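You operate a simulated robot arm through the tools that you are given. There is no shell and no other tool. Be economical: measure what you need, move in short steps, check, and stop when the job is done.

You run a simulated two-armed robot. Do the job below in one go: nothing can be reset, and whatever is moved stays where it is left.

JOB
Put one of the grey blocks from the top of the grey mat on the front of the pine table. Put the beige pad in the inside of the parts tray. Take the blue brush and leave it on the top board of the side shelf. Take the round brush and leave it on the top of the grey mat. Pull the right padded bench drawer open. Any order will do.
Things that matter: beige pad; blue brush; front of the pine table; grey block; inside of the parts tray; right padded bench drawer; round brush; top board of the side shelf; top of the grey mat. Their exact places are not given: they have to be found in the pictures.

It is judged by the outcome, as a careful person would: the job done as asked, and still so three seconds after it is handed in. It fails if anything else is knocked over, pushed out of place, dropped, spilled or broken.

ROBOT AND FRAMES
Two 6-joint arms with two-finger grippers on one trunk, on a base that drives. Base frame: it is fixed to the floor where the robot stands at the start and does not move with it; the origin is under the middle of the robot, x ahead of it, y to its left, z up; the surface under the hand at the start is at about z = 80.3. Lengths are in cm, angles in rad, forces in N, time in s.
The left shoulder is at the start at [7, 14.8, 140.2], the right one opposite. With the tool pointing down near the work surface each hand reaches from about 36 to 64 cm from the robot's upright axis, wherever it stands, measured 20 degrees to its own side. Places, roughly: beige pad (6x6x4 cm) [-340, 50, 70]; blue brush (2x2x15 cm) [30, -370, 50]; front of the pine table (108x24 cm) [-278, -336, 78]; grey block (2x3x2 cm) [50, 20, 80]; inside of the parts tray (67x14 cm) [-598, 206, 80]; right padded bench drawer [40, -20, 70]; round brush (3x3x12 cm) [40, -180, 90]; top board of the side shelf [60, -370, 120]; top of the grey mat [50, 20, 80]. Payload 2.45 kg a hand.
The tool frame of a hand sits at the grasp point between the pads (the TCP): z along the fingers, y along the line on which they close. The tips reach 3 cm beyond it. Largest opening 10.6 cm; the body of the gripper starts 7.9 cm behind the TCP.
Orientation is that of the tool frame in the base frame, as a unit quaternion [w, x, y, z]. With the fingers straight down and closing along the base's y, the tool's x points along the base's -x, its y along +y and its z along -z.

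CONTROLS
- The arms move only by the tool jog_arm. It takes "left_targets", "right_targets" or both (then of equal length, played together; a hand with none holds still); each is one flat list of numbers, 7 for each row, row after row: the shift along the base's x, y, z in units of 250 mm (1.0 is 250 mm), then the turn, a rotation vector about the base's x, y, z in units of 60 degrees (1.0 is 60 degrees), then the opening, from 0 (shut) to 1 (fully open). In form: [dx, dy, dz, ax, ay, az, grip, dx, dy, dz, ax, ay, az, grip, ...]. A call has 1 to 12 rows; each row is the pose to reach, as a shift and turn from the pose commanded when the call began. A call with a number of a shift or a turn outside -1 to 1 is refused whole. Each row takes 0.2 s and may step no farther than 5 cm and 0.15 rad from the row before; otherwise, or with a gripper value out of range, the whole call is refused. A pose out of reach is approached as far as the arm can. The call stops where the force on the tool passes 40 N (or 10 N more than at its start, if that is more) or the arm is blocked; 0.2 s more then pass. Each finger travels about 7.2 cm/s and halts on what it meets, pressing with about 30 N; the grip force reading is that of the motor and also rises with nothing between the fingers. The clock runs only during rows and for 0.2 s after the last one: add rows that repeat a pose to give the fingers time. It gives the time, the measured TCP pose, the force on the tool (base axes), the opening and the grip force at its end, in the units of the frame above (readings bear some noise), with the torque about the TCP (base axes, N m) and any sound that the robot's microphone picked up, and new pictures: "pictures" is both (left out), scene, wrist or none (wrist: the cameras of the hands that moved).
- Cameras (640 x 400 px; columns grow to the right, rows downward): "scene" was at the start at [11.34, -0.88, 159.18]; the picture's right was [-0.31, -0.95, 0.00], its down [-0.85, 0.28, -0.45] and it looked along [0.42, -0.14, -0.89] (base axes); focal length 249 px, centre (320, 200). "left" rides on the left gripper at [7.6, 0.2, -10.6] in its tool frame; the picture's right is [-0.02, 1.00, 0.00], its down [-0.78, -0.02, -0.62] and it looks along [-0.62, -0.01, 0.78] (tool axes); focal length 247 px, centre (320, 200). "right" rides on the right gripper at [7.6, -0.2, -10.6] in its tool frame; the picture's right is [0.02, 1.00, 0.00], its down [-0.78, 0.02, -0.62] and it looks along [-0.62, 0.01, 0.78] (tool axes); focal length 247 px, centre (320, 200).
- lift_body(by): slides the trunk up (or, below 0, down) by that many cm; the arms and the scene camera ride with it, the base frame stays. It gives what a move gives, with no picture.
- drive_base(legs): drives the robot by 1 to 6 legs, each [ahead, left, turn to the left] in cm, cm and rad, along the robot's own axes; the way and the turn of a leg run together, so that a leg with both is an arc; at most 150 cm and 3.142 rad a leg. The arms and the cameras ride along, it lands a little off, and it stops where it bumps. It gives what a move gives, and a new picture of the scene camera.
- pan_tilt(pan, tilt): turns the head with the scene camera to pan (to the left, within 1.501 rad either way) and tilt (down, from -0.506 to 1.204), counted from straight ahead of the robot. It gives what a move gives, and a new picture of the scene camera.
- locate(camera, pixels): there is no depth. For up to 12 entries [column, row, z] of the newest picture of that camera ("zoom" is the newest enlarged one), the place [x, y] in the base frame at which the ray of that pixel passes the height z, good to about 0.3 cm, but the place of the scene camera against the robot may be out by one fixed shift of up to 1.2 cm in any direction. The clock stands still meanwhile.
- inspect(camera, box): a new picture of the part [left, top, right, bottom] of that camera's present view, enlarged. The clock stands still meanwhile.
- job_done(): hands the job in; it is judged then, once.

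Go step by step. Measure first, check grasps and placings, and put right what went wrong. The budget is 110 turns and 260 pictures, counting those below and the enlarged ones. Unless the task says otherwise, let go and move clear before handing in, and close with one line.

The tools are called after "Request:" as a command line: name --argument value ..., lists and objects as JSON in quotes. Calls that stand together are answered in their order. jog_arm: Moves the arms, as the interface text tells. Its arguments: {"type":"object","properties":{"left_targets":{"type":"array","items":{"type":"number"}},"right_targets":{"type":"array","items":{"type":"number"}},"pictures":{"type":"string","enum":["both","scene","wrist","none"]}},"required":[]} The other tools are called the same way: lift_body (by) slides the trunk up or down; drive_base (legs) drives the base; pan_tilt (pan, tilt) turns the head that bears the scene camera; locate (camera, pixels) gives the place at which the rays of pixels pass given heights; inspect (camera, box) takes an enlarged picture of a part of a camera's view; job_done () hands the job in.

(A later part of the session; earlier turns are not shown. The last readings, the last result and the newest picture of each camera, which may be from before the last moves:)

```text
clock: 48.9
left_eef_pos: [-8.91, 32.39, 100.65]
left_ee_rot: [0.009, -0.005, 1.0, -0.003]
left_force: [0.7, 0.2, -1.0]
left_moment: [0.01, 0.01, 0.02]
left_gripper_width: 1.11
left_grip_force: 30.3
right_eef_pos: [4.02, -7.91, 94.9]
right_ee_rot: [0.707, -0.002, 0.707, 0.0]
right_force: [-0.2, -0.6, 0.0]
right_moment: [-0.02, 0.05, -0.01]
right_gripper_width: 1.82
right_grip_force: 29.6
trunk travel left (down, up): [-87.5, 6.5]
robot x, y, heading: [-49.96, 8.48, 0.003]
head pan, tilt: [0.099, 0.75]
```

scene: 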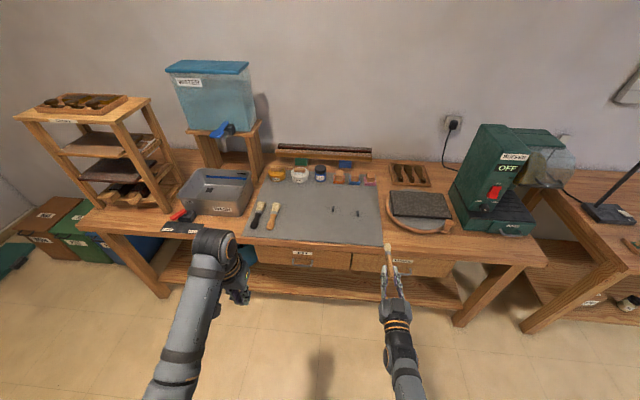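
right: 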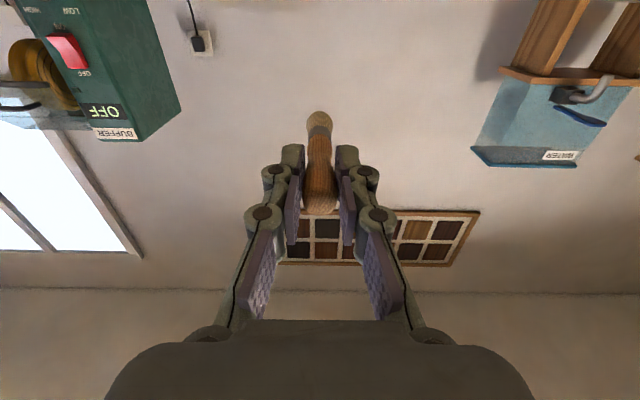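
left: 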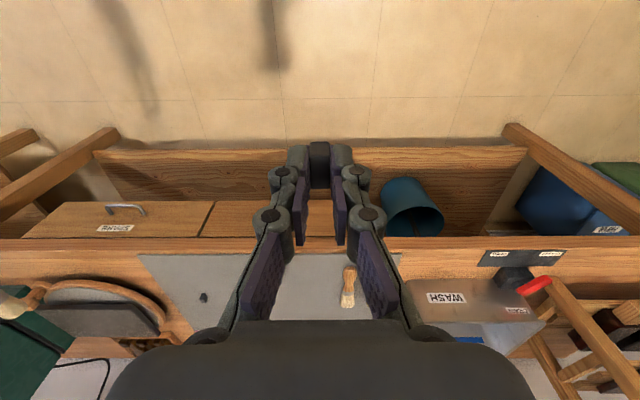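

The brush is now horizontal, pointing +x. I'll measure the mat's front edge and the blocks before driving in.

Request:
pan_tilt --pan 0.1 --tilt 0.75

Request:
inspect --camera "scene" --box '[230, 150, 430, 275]'

Request:
locate --camera "scene" --pixels '[[333, 207, 81], [357, 209, 81], [333, 238, 80.5], [380, 242, 80.5], [262, 242, 80.5], [333, 245, 80.5]]'

```text
clock: 49.5
left_eef_pos: [-8.96, 32.37, 100.6]
left_ee_rot: [0.009, -0.004, 1.0, -0.002]
left_force: [-0.3, -0.6, -1.0]
left_moment: [0.0, 0.0, 0.01]
left_gripper_width: 1.12
left_grip_force: 29.8
right_eef_pos: [4.04, -7.87, 94.98]
right_ee_rot: [0.707, -0.001, 0.707, -0.001]
right_force: [-0.6, 0.3, 0.7]
right_moment: [0.0, 0.03, -0.01]
right_gripper_width: 1.85
right_grip_force: 30.2
trunk travel left (down, up): [-87.5, 6.5]
robot x, y, heading: [-50.07, 8.44, -0.01]
head pan, tilt: [0.099, 0.75]
```

scene: 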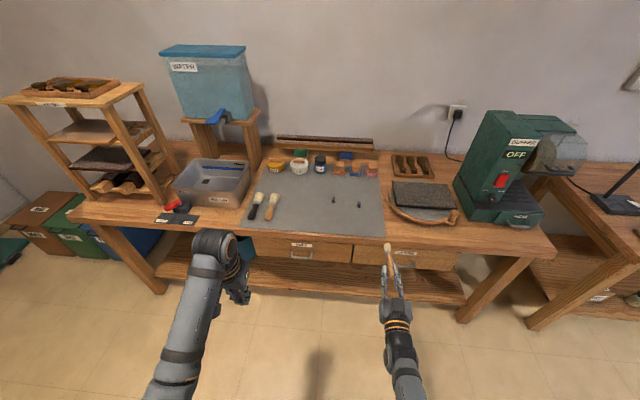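

```text
3.20 times, centred on (330, 212) of scene
```

zoom: 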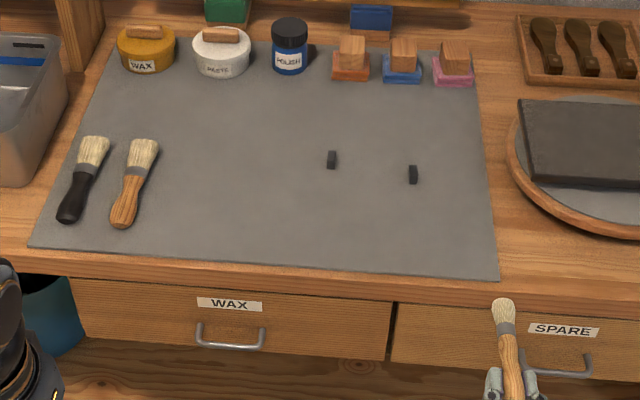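

```text
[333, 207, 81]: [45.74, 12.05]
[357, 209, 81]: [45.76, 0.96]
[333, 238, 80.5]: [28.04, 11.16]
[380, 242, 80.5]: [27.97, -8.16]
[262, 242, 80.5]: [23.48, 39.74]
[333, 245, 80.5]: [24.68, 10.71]
```

The mat's front edge is near x≈31 and the gap at y≈6 between the blocks is free. I'll drive so the TCP lands near (36,6) at z≈95.

Request:
drive_base --legs '[[0, 14, 0], [32, 0, 0]]'

```text
clock: 52.6
left_eef_pos: [22.8, 45.85, 100.85]
left_ee_rot: [0.01, -0.003, 1.0, -0.003]
left_force: [-0.5, 0.1, -0.5]
left_moment: [0.01, -0.04, 0.0]
left_gripper_width: 1.09
left_grip_force: 30.4
right_eef_pos: [35.5, 5.67, 95.02]
right_ee_rot: [0.707, 0.0, 0.707, -0.001]
right_force: [0.3, -0.3, 0.6]
right_moment: [0.01, 0.05, 0.0]
right_gripper_width: 1.82
right_grip_force: 29.8
trunk travel left (down, up): [-87.5, 6.5]
robot x, y, heading: [-17.99, 22.2, -0.004]
head pan, tilt: [0.099, 0.75]
```

scene: 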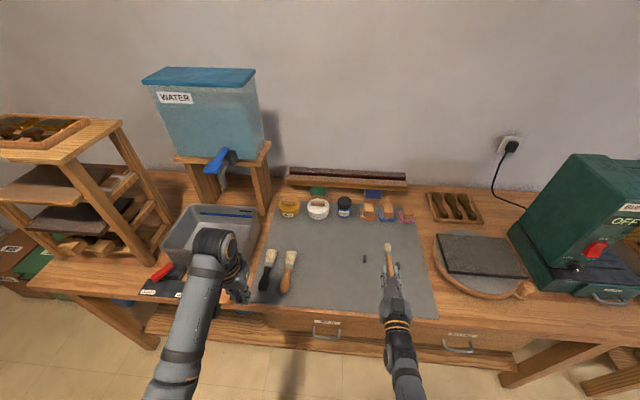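

The brush hovers over the mat. I'll lower it to about z=84.5 first and check.

Request:
jog_arm --right_targets '[0.03, 0, -0.12, 0, 0, 0, 0, 0.03, 0, -0.24, 0, 0, 0, 0, 0.03, 0, -0.36, 0, 0, 0, 0, 0.03, 0, -0.42, 0, 0, 0, 0, 0.03, 0, -0.42, 0, 0, 0, 0]' --pictures "scene"

Request:
inspect --camera "scene" --box '[310, 210, 470, 310]'

```text
clock: 53.8
left_eef_pos: [22.98, 46.0, 100.73]
left_ee_rot: [0.009, -0.003, 1.0, -0.003]
left_force: [-0.3, 0.0, -0.5]
left_moment: [0.0, -0.02, 0.0]
left_gripper_width: 1.09
left_grip_force: 30.4
right_eef_pos: [36.36, 5.71, 84.37]
right_ee_rot: [0.707, 0.002, 0.707, -0.002]
right_force: [-0.6, 0.7, 0.0]
right_moment: [0.01, 0.05, 0.03]
right_gripper_width: 1.81
right_grip_force: 29.9
trunk travel left (down, up): [-87.5, 6.5]
robot x, y, heading: [-18.45, 22.35, -0.005]
head pan, tilt: [0.099, 0.75]
```

scene: 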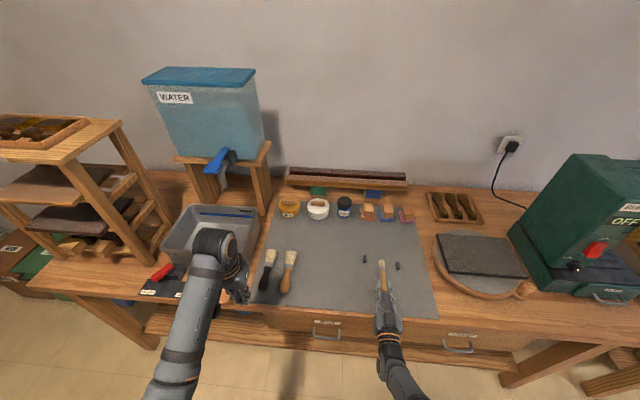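

```text
4.00 times, centred on (390, 260) of scene
```

zoom: 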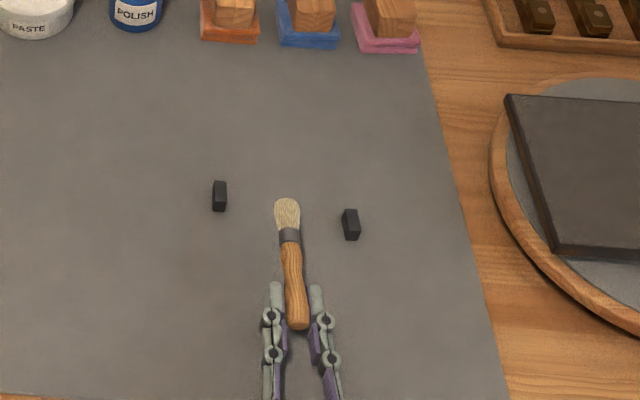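

The brush lies centred between the blocks, just above the mat. I'll lower until contact (~82), without opening yet.

Request:
jog_arm --right_targets '[0, 0, -0.04, 0, 0, 0, 0, 0, 0, -0.07, 0, 0, 0, 0, 0, 0, -0.09, 0, 0, 0, 0, 0, 0, -0.1, 0, 0, 0, 0]' --pictures "none"

```text
clock: 54.8
left_eef_pos: [22.98, 46.09, 100.72]
left_ee_rot: [0.009, -0.003, 1.0, -0.002]
left_force: [-0.3, 0.3, -1.5]
left_moment: [0.05, -0.03, 0.02]
left_gripper_width: 1.11
left_grip_force: 30.4
right_eef_pos: [35.76, 5.51, 83.74]
right_ee_rot: [0.706, 0.002, 0.708, -0.002]
right_force: [0.5, -1.1, -0.2]
right_moment: [0.01, -0.01, -0.01]
right_gripper_width: 1.84
right_grip_force: 29.7
right hand out of reach, approached as far as the arm can: row 1, 2, 3, 4
trunk travel left (down, up): [-87.5, 6.5]
robot x, y, heading: [-18.07, 22.51, -0.011]
head pan, tilt: [0.099, 0.75]
```

The arm reached its limit at z=83.7, so I'll use the trunk for the last 1.8 cm.

Request:
lift_body --by -1.7

Request:
inspect --camera "scene" --box '[310, 210, 470, 310]'

```text
clock: 55.4
left_eef_pos: [22.91, 46.09, 98.98]
left_ee_rot: [0.008, -0.002, 1.0, -0.003]
left_force: [0.1, 0.4, 0.3]
left_moment: [0.01, 0.0, 0.01]
left_gripper_width: 1.11
left_grip_force: 30.6
right_eef_pos: [35.78, 5.48, 82.13]
right_ee_rot: [0.706, 0.001, 0.708, -0.001]
right_force: [1.1, 0.3, -0.6]
right_moment: [0.02, 0.05, 0.02]
right_gripper_width: 1.8
right_grip_force: 30.2
trunk travel left (down, up): [-85.8, 8.2]
robot x, y, heading: [-17.67, 22.32, -0.007]
head pan, tilt: [0.099, 0.75]
```

```text
4.00 times, centred on (390, 260) of scene
```

zoom: 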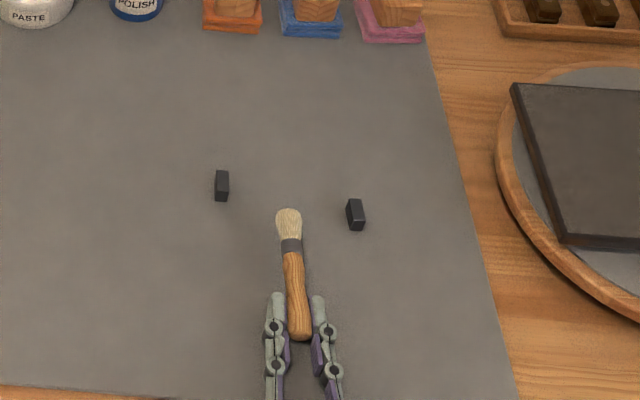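

Request:
lift_body --by -0.4

Request:
jog_arm --right_targets '[0, 0, 0, 0, 0, 0, 0.2, 0, 0, 0, 0, 0, 0, 0.3, 0, 0, 0, 0, 0, 0, 0.4, 0, 0, 0, 0, 0, 0, 0.4]' --pictures "scene"

Request:
inspect --camera "scene" --box '[310, 210, 470, 310]'

```text
clock: 56.0
left_eef_pos: [22.88, 46.06, 98.53]
left_ee_rot: [0.009, -0.003, 1.0, -0.003]
left_force: [0.2, -1.1, -0.3]
left_moment: [0.03, 0.02, 0.05]
left_gripper_width: 1.1
left_grip_force: 30.0
right_eef_pos: [35.74, 5.46, 81.79]
right_ee_rot: [0.706, 0.001, 0.708, -0.001]
right_force: [-0.5, -0.5, -0.3]
right_moment: [-0.01, 0.04, 0.03]
right_gripper_width: 1.83
right_grip_force: 30.2
trunk travel left (down, up): [-85.4, 8.6]
robot x, y, heading: [-18.36, 22.46, -0.003]
head pan, tilt: [0.099, 0.75]
```

```text
clock: 57.0
left_eef_pos: [22.99, 46.1, 98.55]
left_ee_rot: [0.009, -0.002, 1.0, -0.003]
left_force: [0.3, -1.2, 0.4]
left_moment: [0.04, 0.02, -0.01]
left_gripper_width: 1.09
left_grip_force: 30.3
right_eef_pos: [35.65, 5.49, 81.77]
right_ee_rot: [0.705, 0.0, 0.709, -0.002]
right_force: [0.2, -0.9, -0.1]
right_moment: [0.0, -0.03, -0.01]
right_gripper_width: 4.24
right_grip_force: 0.0
trunk travel left (down, up): [-85.4, 8.6]
robot x, y, heading: [-18.31, 22.19, -0.013]
head pan, tilt: [0.099, 0.75]
```

scene: 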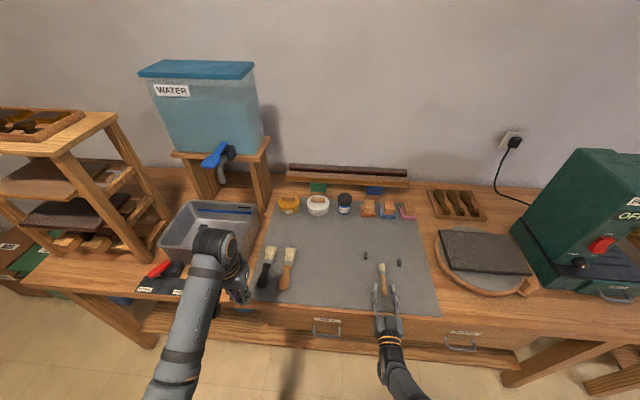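

```text
4.00 times, centred on (390, 260) of scene
```

zoom: 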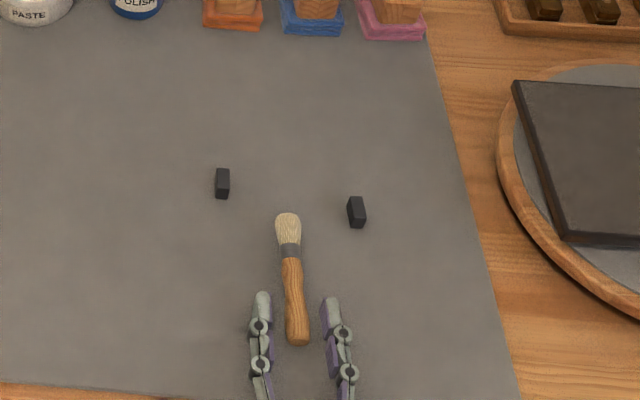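

The brush lies flat on the mat and is released. I'll back straight out, then slide right in front of the right ("SPARE") drawer.

Request:
drive_base --legs '[[-30, 0, 0], [0, -25, 0]]'

Request:
pan_tilt --pan -0.1 --tilt 0.85

Request:
inspect --camera "scene" --box '[240, 160, 440, 285]'

```text
clock: 60.4
left_eef_pos: [-7.22, 21.63, 98.51]
left_ee_rot: [0.009, -0.007, 1.0, -0.002]
left_force: [0.6, 0.2, 0.8]
left_moment: [0.0, -0.02, 0.01]
left_gripper_width: 1.1
left_grip_force: 30.3
right_eef_pos: [5.81, -18.82, 81.79]
right_ee_rot: [0.706, -0.003, 0.708, 0.001]
right_force: [-0.2, 0.4, 0.3]
right_moment: [-0.03, -0.02, 0.0]
right_gripper_width: 4.24
right_grip_force: 0.0
trunk travel left (down, up): [-85.4, 8.6]
robot x, y, heading: [-48.31, -2.43, 0.002]
head pan, tilt: [0.099, 0.75]
```

scene: 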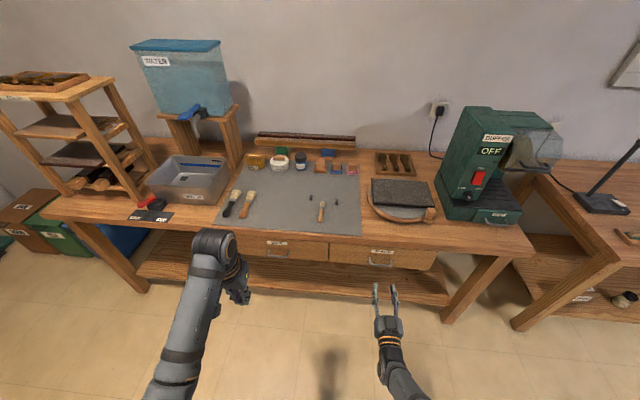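

```text
clock: 61.1
left_eef_pos: [-7.34, 21.55, 98.61]
left_ee_rot: [0.009, -0.006, 1.0, -0.002]
left_force: [-0.2, 0.6, 0.5]
left_moment: [0.0, -0.01, 0.0]
left_gripper_width: 1.1
left_grip_force: 29.7
right_eef_pos: [5.83, -18.93, 81.73]
right_ee_rot: [0.706, -0.001, 0.708, 0.001]
right_force: [0.0, 0.1, -0.4]
right_moment: [0.02, 0.02, 0.04]
right_gripper_width: 4.26
right_grip_force: 0.0
trunk travel left (down, up): [-85.4, 8.6]
robot x, y, heading: [-48.04, -2.61, 0.0]
head pan, tilt: [-0.099, 0.85]
```

scene: 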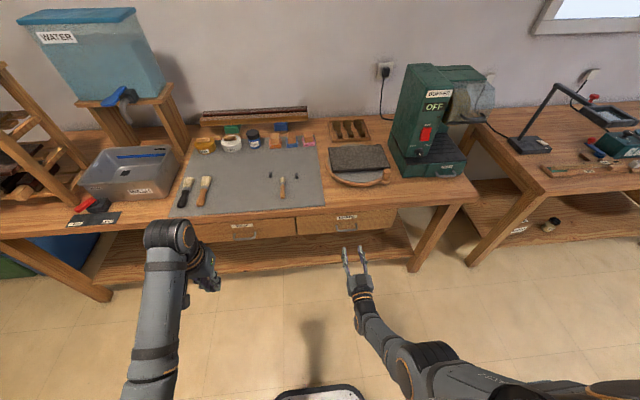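

```text
3.20 times, centred on (340, 222) of scene
```

zoom: 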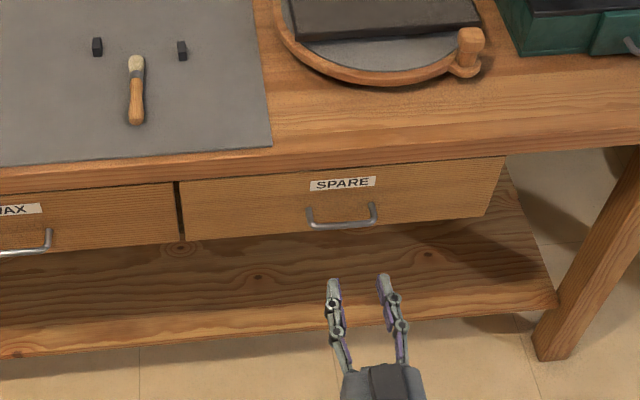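

The brush is settled on the mat, and the SPARE drawer handle is at zoom (342,222). I'll locate it, and roll the right hand by 90° so the fingers close vertically.

Request:
locate --camera "zoom" --pixels '[[342, 227, 70], [342, 227, 72], [310, 228, 71], [375, 222, 71], [342, 160, 78], [200, 240, 66], [200, 240, 68], [310, 208, 72], [372, 204, 72]]'

Request:
jog_arm --right_targets '[0, 0, 0, 0.14, 0, 0, 0.5, 0, 0, 0, 0.28, 0, 0, 0.5, 0, 0, 0, 0.42, 0, 0, 0.5, 0, 0, 0, 0.56, 0, 0, 0.5, 0, 0, 0, 0.7, 0, 0, 0.5, 0, 0, 0, 0.84, 0, 0, 0.5, 0, 0, 0, 0.98, 0, 0, 0.5]' --pictures "wrist"

```text
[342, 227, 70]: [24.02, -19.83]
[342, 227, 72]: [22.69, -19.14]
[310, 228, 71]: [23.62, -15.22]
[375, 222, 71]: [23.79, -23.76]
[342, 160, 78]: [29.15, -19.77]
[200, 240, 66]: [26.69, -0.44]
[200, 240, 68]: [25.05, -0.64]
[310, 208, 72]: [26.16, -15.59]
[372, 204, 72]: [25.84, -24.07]
```

```text
clock: 62.8
left_eef_pos: [-7.32, 21.53, 98.43]
left_ee_rot: [0.009, -0.006, 1.0, -0.004]
left_force: [0.0, 0.3, -0.4]
left_moment: [0.03, 0.02, 0.0]
left_gripper_width: 1.12
left_grip_force: 30.0
right_eef_pos: [5.8, -18.85, 81.85]
right_ee_rot: [0.615, 0.346, 0.617, 0.349]
right_force: [-0.3, -0.4, 0.3]
right_moment: [-0.01, 0.0, -0.03]
right_gripper_width: 5.3
right_grip_force: 0.0
trunk travel left (down, up): [-85.4, 8.6]
robot x, y, heading: [-48.29, -2.38, -0.002]
head pan, tilt: [-0.099, 0.85]
```

right: 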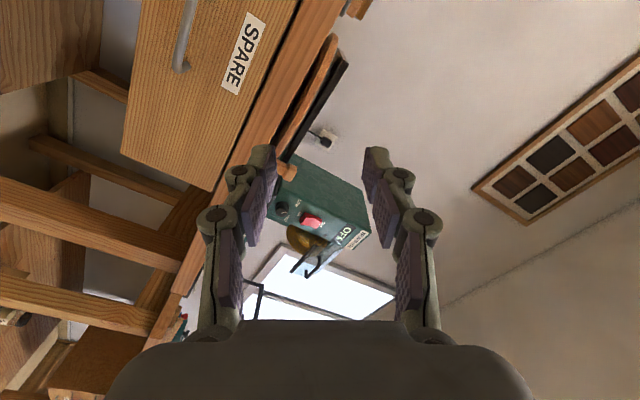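

The handle seems to be around (26,-20,67). I'll finish the roll and lower the trunk 13 cm to see the handle from the wrist camera.

Request:
jog_arm --right_targets '[0, 0, 0, 0.13, 0, 0, 0.5, 0, 0, 0, 0.26, 0, 0, 0.5, 0, 0, 0, 0.39, 0, 0, 0.5, 0, 0, 0, 0.51, 0, 0, 0.5]' --pictures "none"

Request:
lift_body --by -13

Request:
jog_arm --right_targets '[0, 0, 0, 0, 0, 0, 0.5]' --pictures "both"

```text
clock: 63.8
left_eef_pos: [-7.25, 21.58, 98.53]
left_ee_rot: [0.009, -0.007, 1.0, -0.002]
left_force: [-1.1, 0.5, -0.9]
left_moment: [0.0, 0.01, -0.04]
left_gripper_width: 1.08
left_grip_force: 30.0
right_eef_pos: [5.74, -18.8, 81.8]
right_ee_rot: [0.502, 0.496, 0.503, 0.499]
right_force: [-0.1, 0.0, -0.3]
right_moment: [-0.01, -0.01, -0.02]
right_gripper_width: 5.31
right_grip_force: 0.0
trunk travel left (down, up): [-85.4, 8.6]
robot x, y, heading: [-48.28, -2.55, -0.006]
head pan, tilt: [-0.099, 0.85]
```

```text
clock: 65.3
left_eef_pos: [-7.3, 21.57, 85.66]
left_ee_rot: [0.008, -0.006, 1.0, -0.004]
left_force: [0.2, -0.5, -0.4]
left_moment: [0.0, -0.02, 0.03]
left_gripper_width: 1.08
left_grip_force: 30.4
right_eef_pos: [5.83, -18.9, 68.93]
right_ee_rot: [0.502, 0.496, 0.503, 0.499]
right_force: [-0.5, -0.1, -0.4]
right_moment: [0.0, 0.03, -0.01]
right_gripper_width: 5.29
right_grip_force: 0.1
trunk travel left (down, up): [-72.4, 21.6]
robot x, y, heading: [-48.18, -2.32, 0.001]
head pan, tilt: [-0.099, 0.85]
```

```text
clock: 65.7
left_eef_pos: [-7.41, 21.66, 85.57]
left_ee_rot: [0.01, -0.008, 1.0, -0.003]
left_force: [0.3, -0.5, 0.0]
left_moment: [-0.03, -0.02, 0.01]
left_gripper_width: 1.1
left_grip_force: 30.2
right_eef_pos: [5.82, -18.9, 68.74]
right_ee_rot: [0.503, 0.496, 0.502, 0.499]
right_force: [-0.3, 0.0, 0.0]
right_moment: [-0.05, 0.0, 0.0]
right_gripper_width: 5.28
right_grip_force: 0.0
trunk travel left (down, up): [-72.4, 21.6]
robot x, y, heading: [-47.97, -2.76, 0.002]
head pan, tilt: [-0.099, 0.85]
```

scene: 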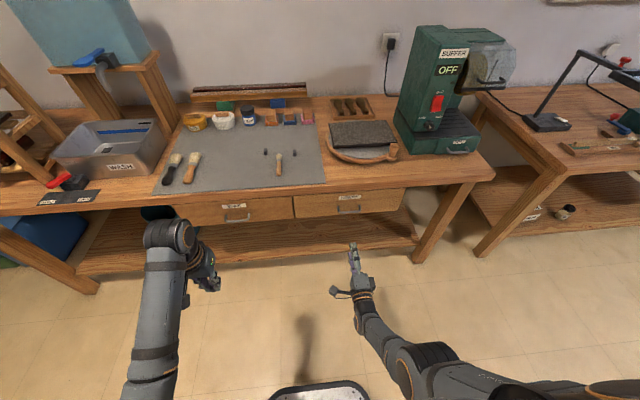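
right: 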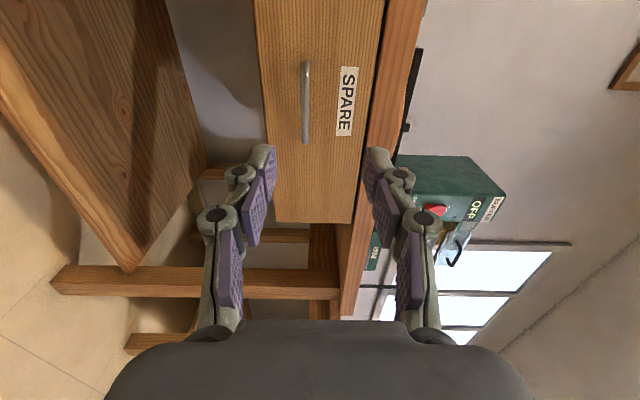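

From the wrist view the handle bar (col 305, rows 62–142) is at about (26,-20.3,66.8). I'll align z and y, drive 12 cm ahead and look again.

Request:
jog_arm --right_targets '[0, -0.056, -0.07, 0, 0, 0, 0.5]' --pictures "none"

Request:
drive_base --legs '[[12, 0, 0]]'

Request:
jog_arm --right_targets '[0, 0, 0, 0, 0, 0, 0.5]' --pictures "wrist"

```text
clock: 66.1
left_eef_pos: [-7.29, 21.54, 85.58]
left_ee_rot: [0.009, -0.006, 1.0, -0.001]
left_force: [0.5, -0.1, -0.1]
left_moment: [0.01, 0.0, -0.01]
left_gripper_width: 1.1
left_grip_force: 29.5
right_eef_pos: [5.31, -20.45, 68.47]
right_ee_rot: [0.501, 0.497, 0.504, 0.498]
right_force: [-0.3, -0.7, -0.2]
right_moment: [0.0, 0.0, 0.05]
right_gripper_width: 5.31
right_grip_force: 0.0
right hand out of reach, approached as far as the arm can: row 1
trunk travel left (down, up): [-72.4, 21.6]
robot x, y, heading: [-48.17, -2.55, 0.001]
head pan, tilt: [-0.099, 0.85]
```

```text
clock: 67.4
left_eef_pos: [4.72, 21.74, 85.48]
left_ee_rot: [0.008, -0.008, 1.0, -0.003]
left_force: [-0.3, 0.4, -1.5]
left_moment: [-0.01, 0.04, 0.01]
left_gripper_width: 1.1
left_grip_force: 30.5
right_eef_pos: [17.3, -20.31, 68.49]
right_ee_rot: [0.501, 0.497, 0.504, 0.498]
right_force: [-0.6, 0.3, -0.2]
right_moment: [-0.01, -0.01, -0.01]
right_gripper_width: 5.3
right_grip_force: 0.1
trunk travel left (down, up): [-72.4, 21.6]
robot x, y, heading: [-36.14, -2.11, -0.0]
head pan, tilt: [-0.099, 0.85]
```

scene: 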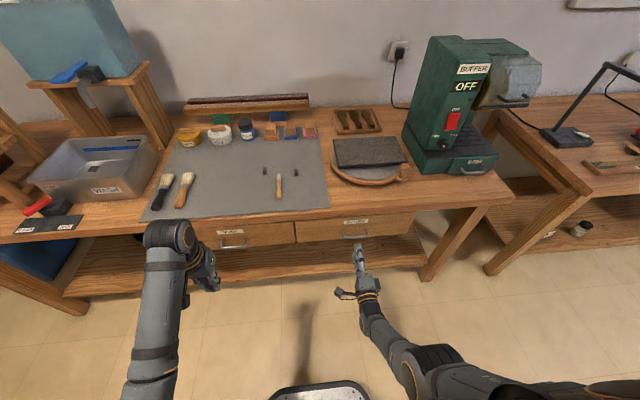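

```text
clock: 67.8
left_eef_pos: [4.55, 21.66, 85.61]
left_ee_rot: [0.01, -0.008, 1.0, -0.003]
left_force: [-0.2, 0.0, -0.8]
left_moment: [0.02, -0.01, -0.04]
left_gripper_width: 1.12
left_grip_force: 29.8
right_eef_pos: [17.31, -20.38, 68.55]
right_ee_rot: [0.502, 0.496, 0.505, 0.497]
right_force: [-0.2, 0.5, -0.5]
right_moment: [-0.03, 0.05, -0.01]
right_gripper_width: 5.3
right_grip_force: 0.1
trunk travel left (down, up): [-72.4, 21.6]
robot x, y, heading: [-36.15, -2.24, 0.0]
head pan, tilt: [-0.099, 0.85]
```

right: 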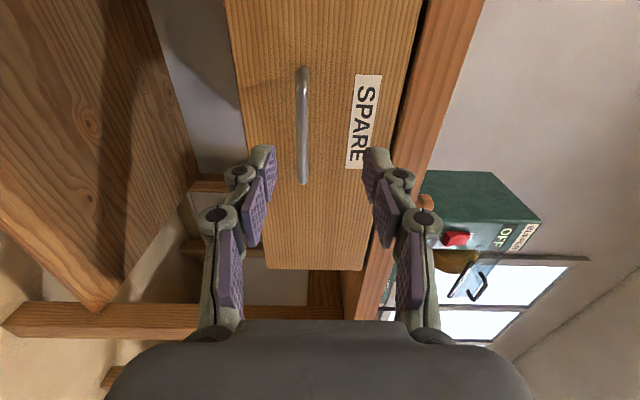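

The handle at col 303, rows 68–182 gives (26,-20.4,67). I'll lower the trunk 1.5 cm and move the hand forward around the bar.

Request:
lift_body --by -1.5

Request:
jog_arm --right_targets '[0.1, 0, 0, 0, 0, 0, 0.5, 0.2, 0, 0, 0, 0, 0, 0.5, 0.26, 0, 0, 0, 0, 0, 0.5, 0.26, 0, 0, 0, 0, 0, 0.5]' --pictures "wrist"

```text
clock: 68.4
left_eef_pos: [4.58, 21.69, 84.14]
left_ee_rot: [0.009, -0.007, 1.0, -0.002]
left_force: [-0.4, 0.1, -0.4]
left_moment: [0.0, -0.01, 0.04]
left_gripper_width: 1.12
left_grip_force: 30.0
right_eef_pos: [17.34, -20.28, 67.12]
right_ee_rot: [0.501, 0.497, 0.504, 0.498]
right_force: [-0.7, 0.7, 0.8]
right_moment: [0.03, -0.03, 0.04]
right_gripper_width: 5.31
right_grip_force: 0.0
trunk travel left (down, up): [-70.9, 23.1]
robot x, y, heading: [-36.26, -2.43, 0.004]
head pan, tilt: [-0.099, 0.85]
```

```text
clock: 69.4
left_eef_pos: [4.53, 21.75, 84.08]
left_ee_rot: [0.009, -0.007, 1.0, -0.003]
left_force: [-0.3, -0.8, -0.2]
left_moment: [0.01, 0.01, -0.02]
left_gripper_width: 1.08
left_grip_force: 30.1
right_eef_pos: [22.59, -20.45, 69.05]
right_ee_rot: [0.501, 0.496, 0.505, 0.498]
right_force: [-0.3, 0.2, 0.4]
right_moment: [0.02, -0.01, 0.02]
right_gripper_width: 5.3
right_grip_force: 0.1
right hand out of reach, approached as far as the arm can: row 1, 2, 3, 4
trunk travel left (down, up): [-70.9, 23.1]
robot x, y, heading: [-36.13, -2.9, -0.0]
head pan, tilt: [-0.099, 0.85]
```

right: 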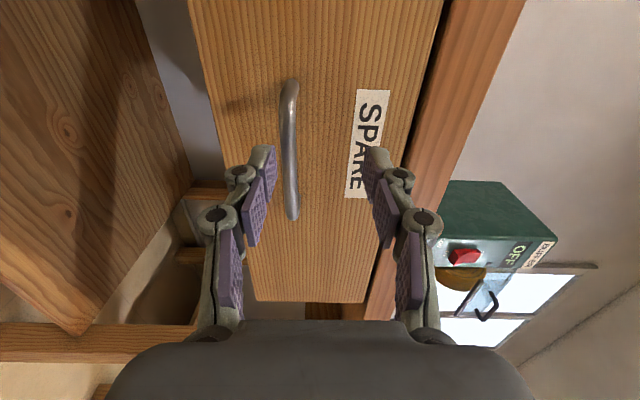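

The arm drifted up to z=69 at its limit, so I'll lower the trunk by 2 cm more and check.

Request:
lift_body --by -2.2

Request:
jog_arm --right_targets '[0, 0, 0, 0, 0, 0, 0.5]' --pictures "wrist"

```text
clock: 70.1
left_eef_pos: [4.56, 21.54, 81.94]
left_ee_rot: [0.008, -0.008, 1.0, -0.002]
left_force: [0.3, -0.6, -0.4]
left_moment: [-0.02, 0.01, -0.01]
left_gripper_width: 1.09
left_grip_force: 29.9
right_eef_pos: [22.72, -20.44, 66.76]
right_ee_rot: [0.5, 0.496, 0.504, 0.499]
right_force: [0.1, 0.6, -0.9]
right_moment: [-0.05, 0.02, 0.0]
right_gripper_width: 5.28
right_grip_force: 0.1
trunk travel left (down, up): [-68.7, 25.3]
robot x, y, heading: [-36.51, -2.05, -0.004]
head pan, tilt: [-0.099, 0.85]
```

```text
clock: 70.5
left_eef_pos: [4.64, 21.68, 81.9]
left_ee_rot: [0.009, -0.008, 1.0, -0.003]
left_force: [-0.8, -0.8, -1.8]
left_moment: [0.04, -0.01, 0.06]
left_gripper_width: 1.11
left_grip_force: 29.6
right_eef_pos: [22.57, -20.55, 66.86]
right_ee_rot: [0.501, 0.496, 0.505, 0.498]
right_force: [0.4, -0.9, -0.2]
right_moment: [0.0, -0.02, 0.02]
right_gripper_width: 5.29
right_grip_force: 0.0
trunk travel left (down, up): [-68.7, 25.3]
robot x, y, heading: [-36.06, -2.41, 0.002]
head pan, tilt: [-0.099, 0.85]
```

right: 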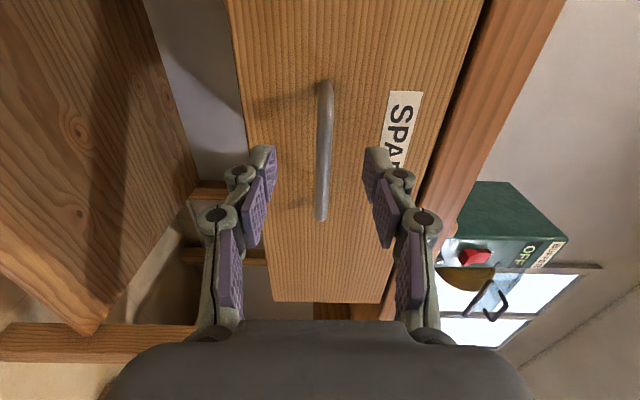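

The bar (col 323) is now centred between the fingers, about 4 cm ahead of the TCP. I'll drive 2.5 cm ahead and close.

Request:
drive_base --legs '[[2.5, 0, 0]]'

Request:
jog_arm --right_targets '[0, 0, 0, 0, 0, 0, 0.2, 0, 0, 0, 0, 0, 0, 0, 0, 0, 0, 0, 0, 0, 0, 0, 0, 0, 0, 0, 0, 0]' --pictures "wrist"

```text
clock: 71.3
left_eef_pos: [6.99, 21.71, 81.92]
left_ee_rot: [0.01, -0.007, 1.0, -0.002]
left_force: [-0.5, 0.5, -0.5]
left_moment: [0.0, 0.03, 0.01]
left_gripper_width: 1.09
left_grip_force: 29.6
right_eef_pos: [24.87, -20.53, 66.98]
right_ee_rot: [0.501, 0.497, 0.505, 0.498]
right_force: [-0.6, 0.3, -1.0]
right_moment: [-0.01, -0.02, 0.01]
right_gripper_width: 5.3
right_grip_force: 0.1
trunk travel left (down, up): [-68.7, 25.3]
robot x, y, heading: [-33.77, -2.27, 0.001]
head pan, tilt: [-0.099, 0.85]
```

scene: 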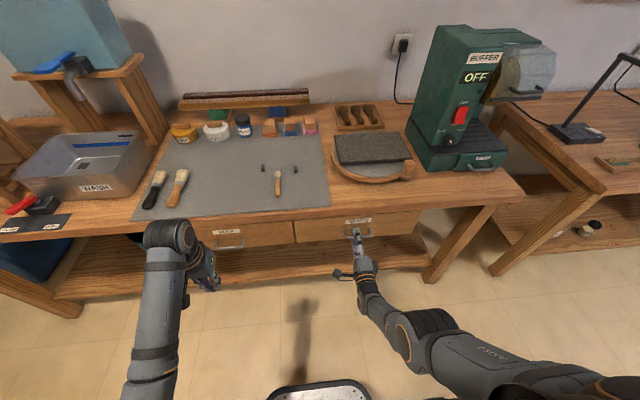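

```text
clock: 72.3
left_eef_pos: [6.93, 21.69, 81.88]
left_ee_rot: [0.01, -0.008, 1.0, -0.002]
left_force: [0.2, -0.1, -0.3]
left_moment: [-0.01, 0.02, -0.01]
left_gripper_width: 1.1
left_grip_force: 30.4
right_eef_pos: [25.01, -20.46, 67.14]
right_ee_rot: [0.501, 0.496, 0.504, 0.499]
right_force: [-2.4, 0.0, 10.8]
right_moment: [0.45, -0.13, 0.02]
right_gripper_width: 0.87
right_grip_force: 36.2
trunk travel left (down, up): [-68.7, 25.3]
robot x, y, heading: [-33.66, -2.51, 0.001]
head pan, tilt: [-0.099, 0.85]
```

right: 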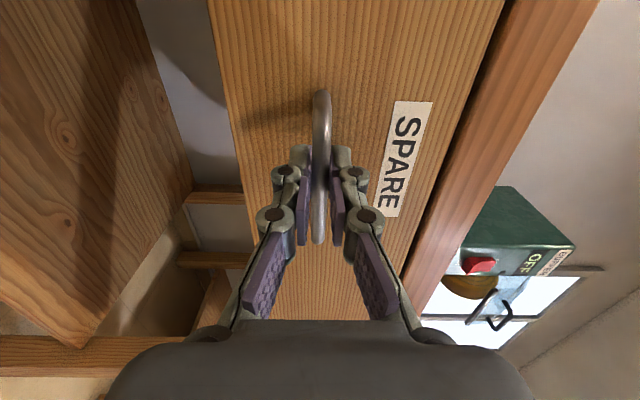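

The bar is gripped (0.87 cm). I'll pull the drawer by driving 16 cm back.

Request:
drive_base --legs '[[-16, 0, 0]]'

Request:
inspect --camera "scene" --box '[240, 160, 440, 285]'

```text
clock: 73.7
left_eef_pos: [-9.43, 21.78, 81.96]
left_ee_rot: [0.011, -0.008, 1.0, -0.002]
left_force: [-0.3, 0.4, -0.8]
left_moment: [0.0, -0.02, -0.01]
left_gripper_width: 1.09
left_grip_force: 30.2
right_eef_pos: [8.49, -20.43, 67.16]
right_ee_rot: [0.501, 0.496, 0.504, 0.499]
right_force: [0.4, -0.9, 15.6]
right_moment: [0.48, -0.23, -0.26]
right_gripper_width: 0.88
right_grip_force: 36.6
trunk travel left (down, up): [-68.7, 25.3]
robot x, y, heading: [-50.14, -2.38, -0.001]
head pan, tilt: [-0.099, 0.85]
```

scene: 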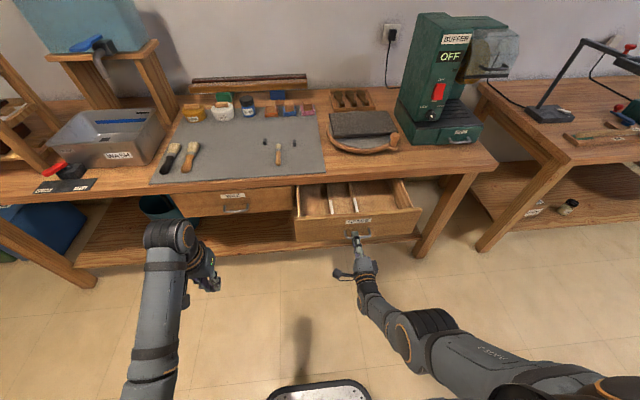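

```text
3.20 times, centred on (340, 222) of scene
```

zoom: 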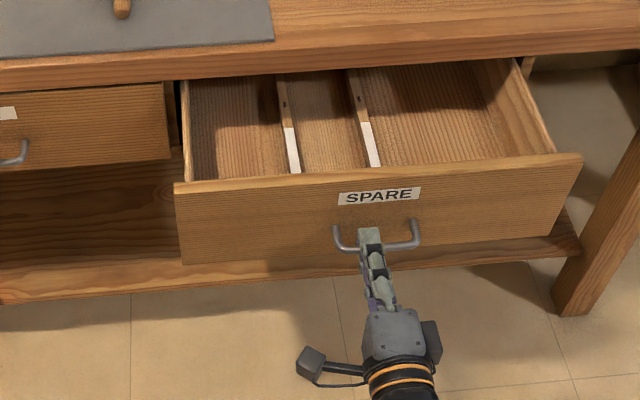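

The SPARE drawer is open about 16 cm. I'll release the handle, back off, and look along the way to the shelf.

Request:
jog_arm --right_targets '[0, 0, 0, 0, 0, 0, 0.2, 0, 0, 0, 0, 0, 0, 0.4, 0, 0, 0, 0, 0, 0, 0.5, 0, 0, 0, 0, 0, 0, 0.5]' --pictures "none"

Request:
drive_base --legs '[[-15, 0, 0]]'

Request:
pan_tilt --pan -1.45 --tilt 0.35

Request:
locate --camera "scene" --pixels '[[320, 300, 0], [320, 250, 0], [200, 250, 0], [440, 300, 0], [440, 250, 0]]'

```text
clock: 74.7
left_eef_pos: [-9.16, 21.62, 81.83]
left_ee_rot: [0.009, -0.008, 1.0, -0.002]
left_force: [-0.1, 0.0, -1.0]
left_moment: [-0.01, 0.03, 0.0]
left_gripper_width: 1.11
left_grip_force: 29.6
right_eef_pos: [8.82, -20.41, 66.95]
right_ee_rot: [0.501, 0.496, 0.505, 0.498]
right_force: [-1.2, 0.1, -0.8]
right_moment: [-0.02, 0.01, 0.04]
right_gripper_width: 5.28
right_grip_force: 0.1
trunk travel left (down, up): [-68.7, 25.3]
robot x, y, heading: [-49.86, -2.54, 0.001]
head pan, tilt: [-0.099, 0.85]
```

```text
clock: 76.1
left_eef_pos: [-23.99, 21.7, 81.84]
left_ee_rot: [0.008, -0.008, 1.0, -0.002]
left_force: [-0.1, -0.5, -1.1]
left_moment: [-0.03, 0.02, 0.0]
left_gripper_width: 1.11
left_grip_force: 30.3
right_eef_pos: [-5.91, -20.41, 66.98]
right_ee_rot: [0.501, 0.496, 0.505, 0.498]
right_force: [-0.8, -0.9, 0.0]
right_moment: [-0.02, 0.04, -0.01]
right_gripper_width: 5.3
right_grip_force: 0.0
trunk travel left (down, up): [-68.7, 25.3]
robot x, y, heading: [-64.58, -2.68, -0.0]
head pan, tilt: [-0.099, 0.85]
```

scene: 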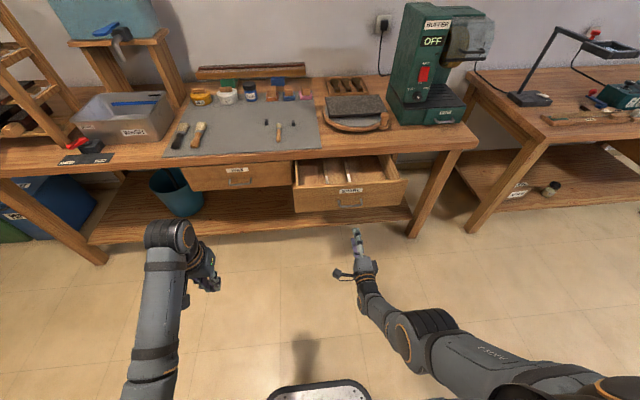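

```text
clock: 77.6
left_eef_pos: [-23.93, 21.61, 81.98]
left_ee_rot: [0.009, -0.008, 1.0, -0.002]
left_force: [-0.3, 0.6, -0.5]
left_moment: [-0.02, 0.0, -0.02]
left_gripper_width: 1.08
left_grip_force: 30.1
right_eef_pos: [-5.96, -20.58, 66.91]
right_ee_rot: [0.501, 0.496, 0.504, 0.498]
right_force: [0.2, -0.1, -0.1]
right_moment: [0.01, -0.01, -0.03]
right_gripper_width: 5.33
right_grip_force: 0.1
trunk travel left (down, up): [-68.7, 25.3]
robot x, y, heading: [-65.17, -2.44, 0.0]
head pan, tilt: [-1.45, 0.351]
```

scene: 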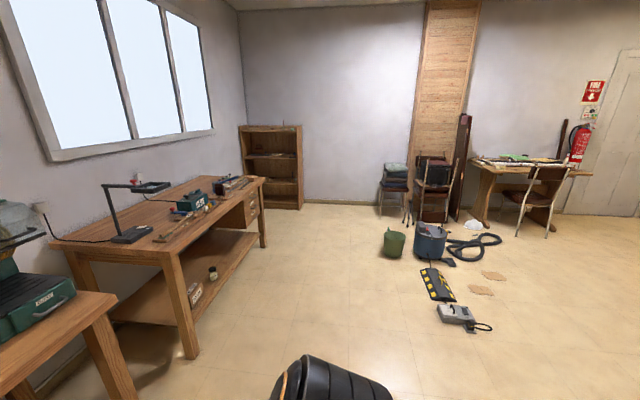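

```text
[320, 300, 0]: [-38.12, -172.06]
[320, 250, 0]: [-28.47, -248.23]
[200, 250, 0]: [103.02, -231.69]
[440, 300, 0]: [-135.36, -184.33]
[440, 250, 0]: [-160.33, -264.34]
```

The floor at x≈-50 is clear down to the shelf and the bucket stays left of the path. I'll drive along y and turn to face the shelf.

Request:
drive_base --legs '[[0, -60, 0], [17, 0, 0], [0, -150, 0], [0, -80, 0], [0, 0, -1.5708]]'

Request:
pan_tilt --pan 0.6 --tilt 0.4

Request:
inspect --camera "scene" --box '[200, 100, 440, 250]'

```text
clock: 96.8
left_eef_pos: [-18.53, -334.99, 81.96]
left_ee_rot: [0.005, 0.69, 0.723, -0.008]
left_force: [0.2, 0.7, -0.8]
left_moment: [0.02, 0.0, 0.02]
left_gripper_width: 1.1
left_grip_force: 29.9
right_eef_pos: [-60.17, -354.14, 66.9]
right_ee_rot: [0.707, 0.707, 0.016, 0.009]
right_force: [-0.3, 0.1, 0.1]
right_moment: [-0.03, -0.03, -0.01]
right_gripper_width: 5.32
right_grip_force: 0.0
trunk travel left (down, up): [-68.7, 25.3]
robot x, y, heading: [-43.74, -294.78, -1.537]
head pan, tilt: [-1.45, 0.351]
```

scene: 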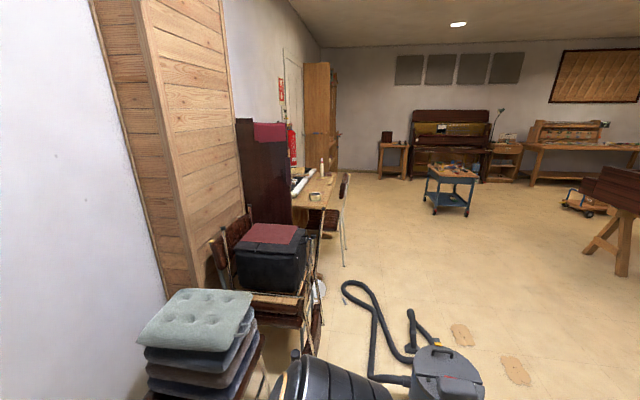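

```text
clock: 98.8
left_eef_pos: [-18.46, -334.82, 81.94]
left_ee_rot: [0.004, 0.691, 0.723, -0.008]
left_force: [0.4, -0.5, -0.2]
left_moment: [0.04, 0.03, -0.01]
left_gripper_width: 1.12
left_grip_force: 29.4
right_eef_pos: [-60.27, -354.14, 67.02]
right_ee_rot: [0.706, 0.708, 0.017, 0.008]
right_force: [0.3, 0.0, 0.5]
right_moment: [-0.02, -0.01, 0.0]
right_gripper_width: 5.29
right_grip_force: 0.1
trunk travel left (down, up): [-68.7, 25.3]
robot x, y, heading: [-43.99, -295.07, -1.54]
head pan, tilt: [0.6, 0.4]
```

scene: 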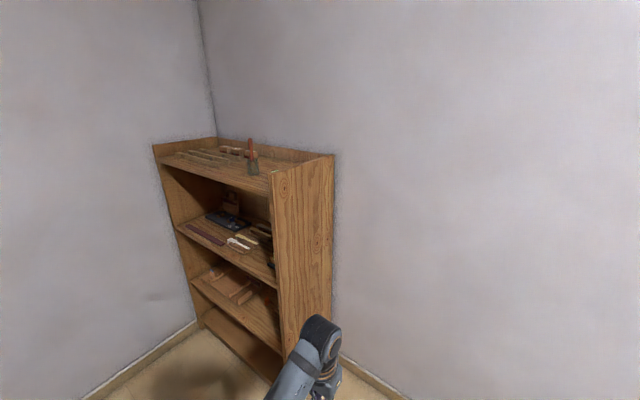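

```text
2.67 times, centred on (320, 175) of scene
```

zoom: 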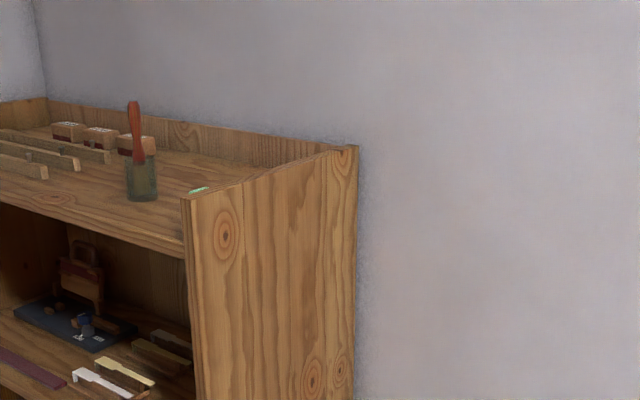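

The shelf front is visible with its boards. I'll back up a little, move left in front of it and look in.

Request:
drive_base --legs '[[-15, 0, 0], [0, 85, 0], [0, 0, -0.03]]'

Request:
pan_tilt --pan 0.0 --tilt 0.6

Request:
inspect --camera "scene" --box '[200, 100, 440, 250]'

```text
clock: 104.7
left_eef_pos: [63.43, -318.97, 81.74]
left_ee_rot: [0.004, 0.709, 0.705, -0.008]
left_force: [-0.3, 0.3, -0.9]
left_moment: [-0.01, 0.0, 0.02]
left_gripper_width: 1.11
left_grip_force: 30.3
right_eef_pos: [20.84, -336.02, 66.84]
right_ee_rot: [0.706, 0.708, -0.002, -0.009]
right_force: [0.3, -0.7, 0.4]
right_moment: [0.03, 0.02, -0.02]
right_gripper_width: 5.31
right_grip_force: 0.0
trunk travel left (down, up): [-68.7, 25.3]
robot x, y, heading: [40.37, -277.71, -1.588]
head pan, tilt: [0.6, 0.4]
```

scene: 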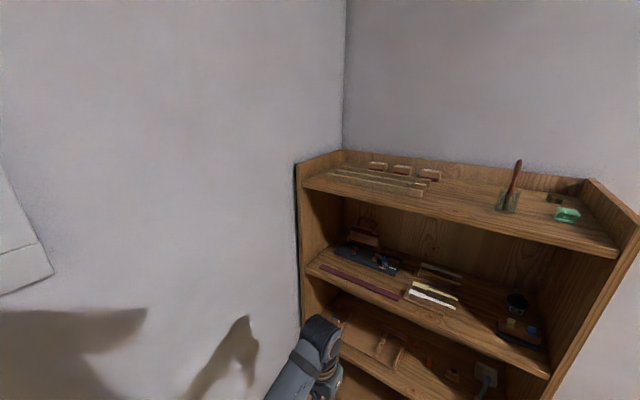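

```text
clock: 105.7
left_eef_pos: [63.38, -318.93, 81.93]
left_ee_rot: [0.004, 0.708, 0.706, -0.008]
left_force: [0.4, 0.0, 0.1]
left_moment: [0.02, 0.0, -0.01]
left_gripper_width: 1.09
left_grip_force: 30.0
right_eef_pos: [20.95, -336.1, 66.84]
right_ee_rot: [0.706, 0.708, -0.001, -0.009]
right_force: [0.3, 0.3, 0.3]
right_moment: [0.02, 0.02, 0.02]
right_gripper_width: 5.3
right_grip_force: 0.1
trunk travel left (down, up): [-68.7, 25.3]
robot x, y, heading: [40.47, -277.51, -1.588]
head pan, tilt: [0.0, 0.6]
```

scene: 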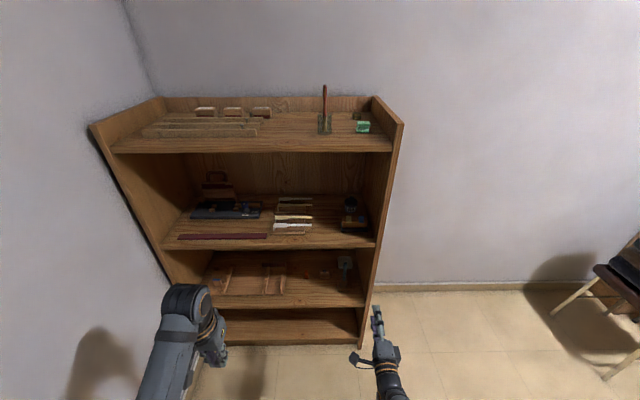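

```text
2.67 times, centred on (320, 175) of scene
```

zoom: 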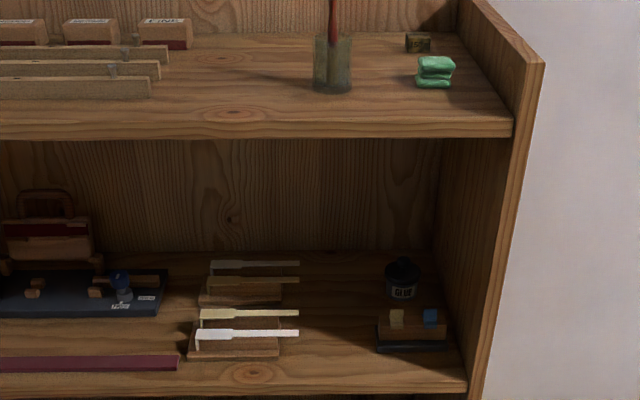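

Request:
inspect --camera "scene" --box '[200, 240, 380, 352]'

Request:
pan_tilt --pan 0.0 --tilt 0.85

```text
3.56 times, centred on (290, 296) of scene
```

zoom: 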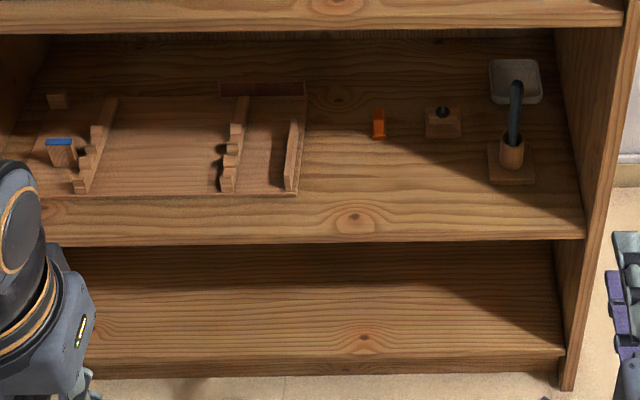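

```text
clock: 106.4
left_eef_pos: [63.31, -318.83, 81.82]
left_ee_rot: [0.004, 0.708, 0.706, -0.008]
left_force: [-0.4, -0.2, -0.4]
left_moment: [-0.01, 0.03, 0.01]
left_gripper_width: 1.11
left_grip_force: 30.1
right_eef_pos: [21.02, -336.1, 66.89]
right_ee_rot: [0.706, 0.708, -0.001, -0.009]
right_force: [0.2, 1.0, -0.2]
right_moment: [0.02, -0.01, -0.02]
right_gripper_width: 5.31
right_grip_force: 0.1
trunk travel left (down, up): [-68.7, 25.3]
robot x, y, heading: [39.93, -277.68, -1.594]
head pan, tilt: [0.0, 0.85]
```

scene: 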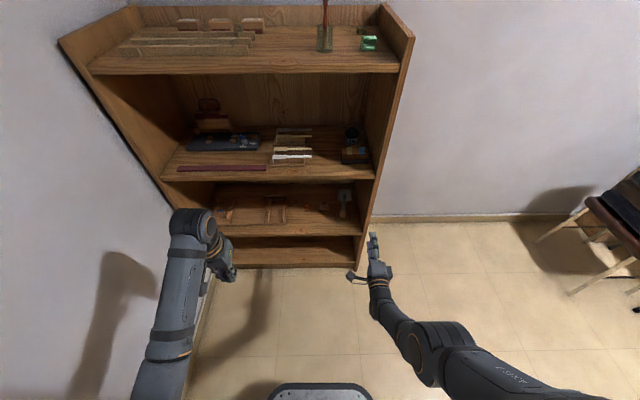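

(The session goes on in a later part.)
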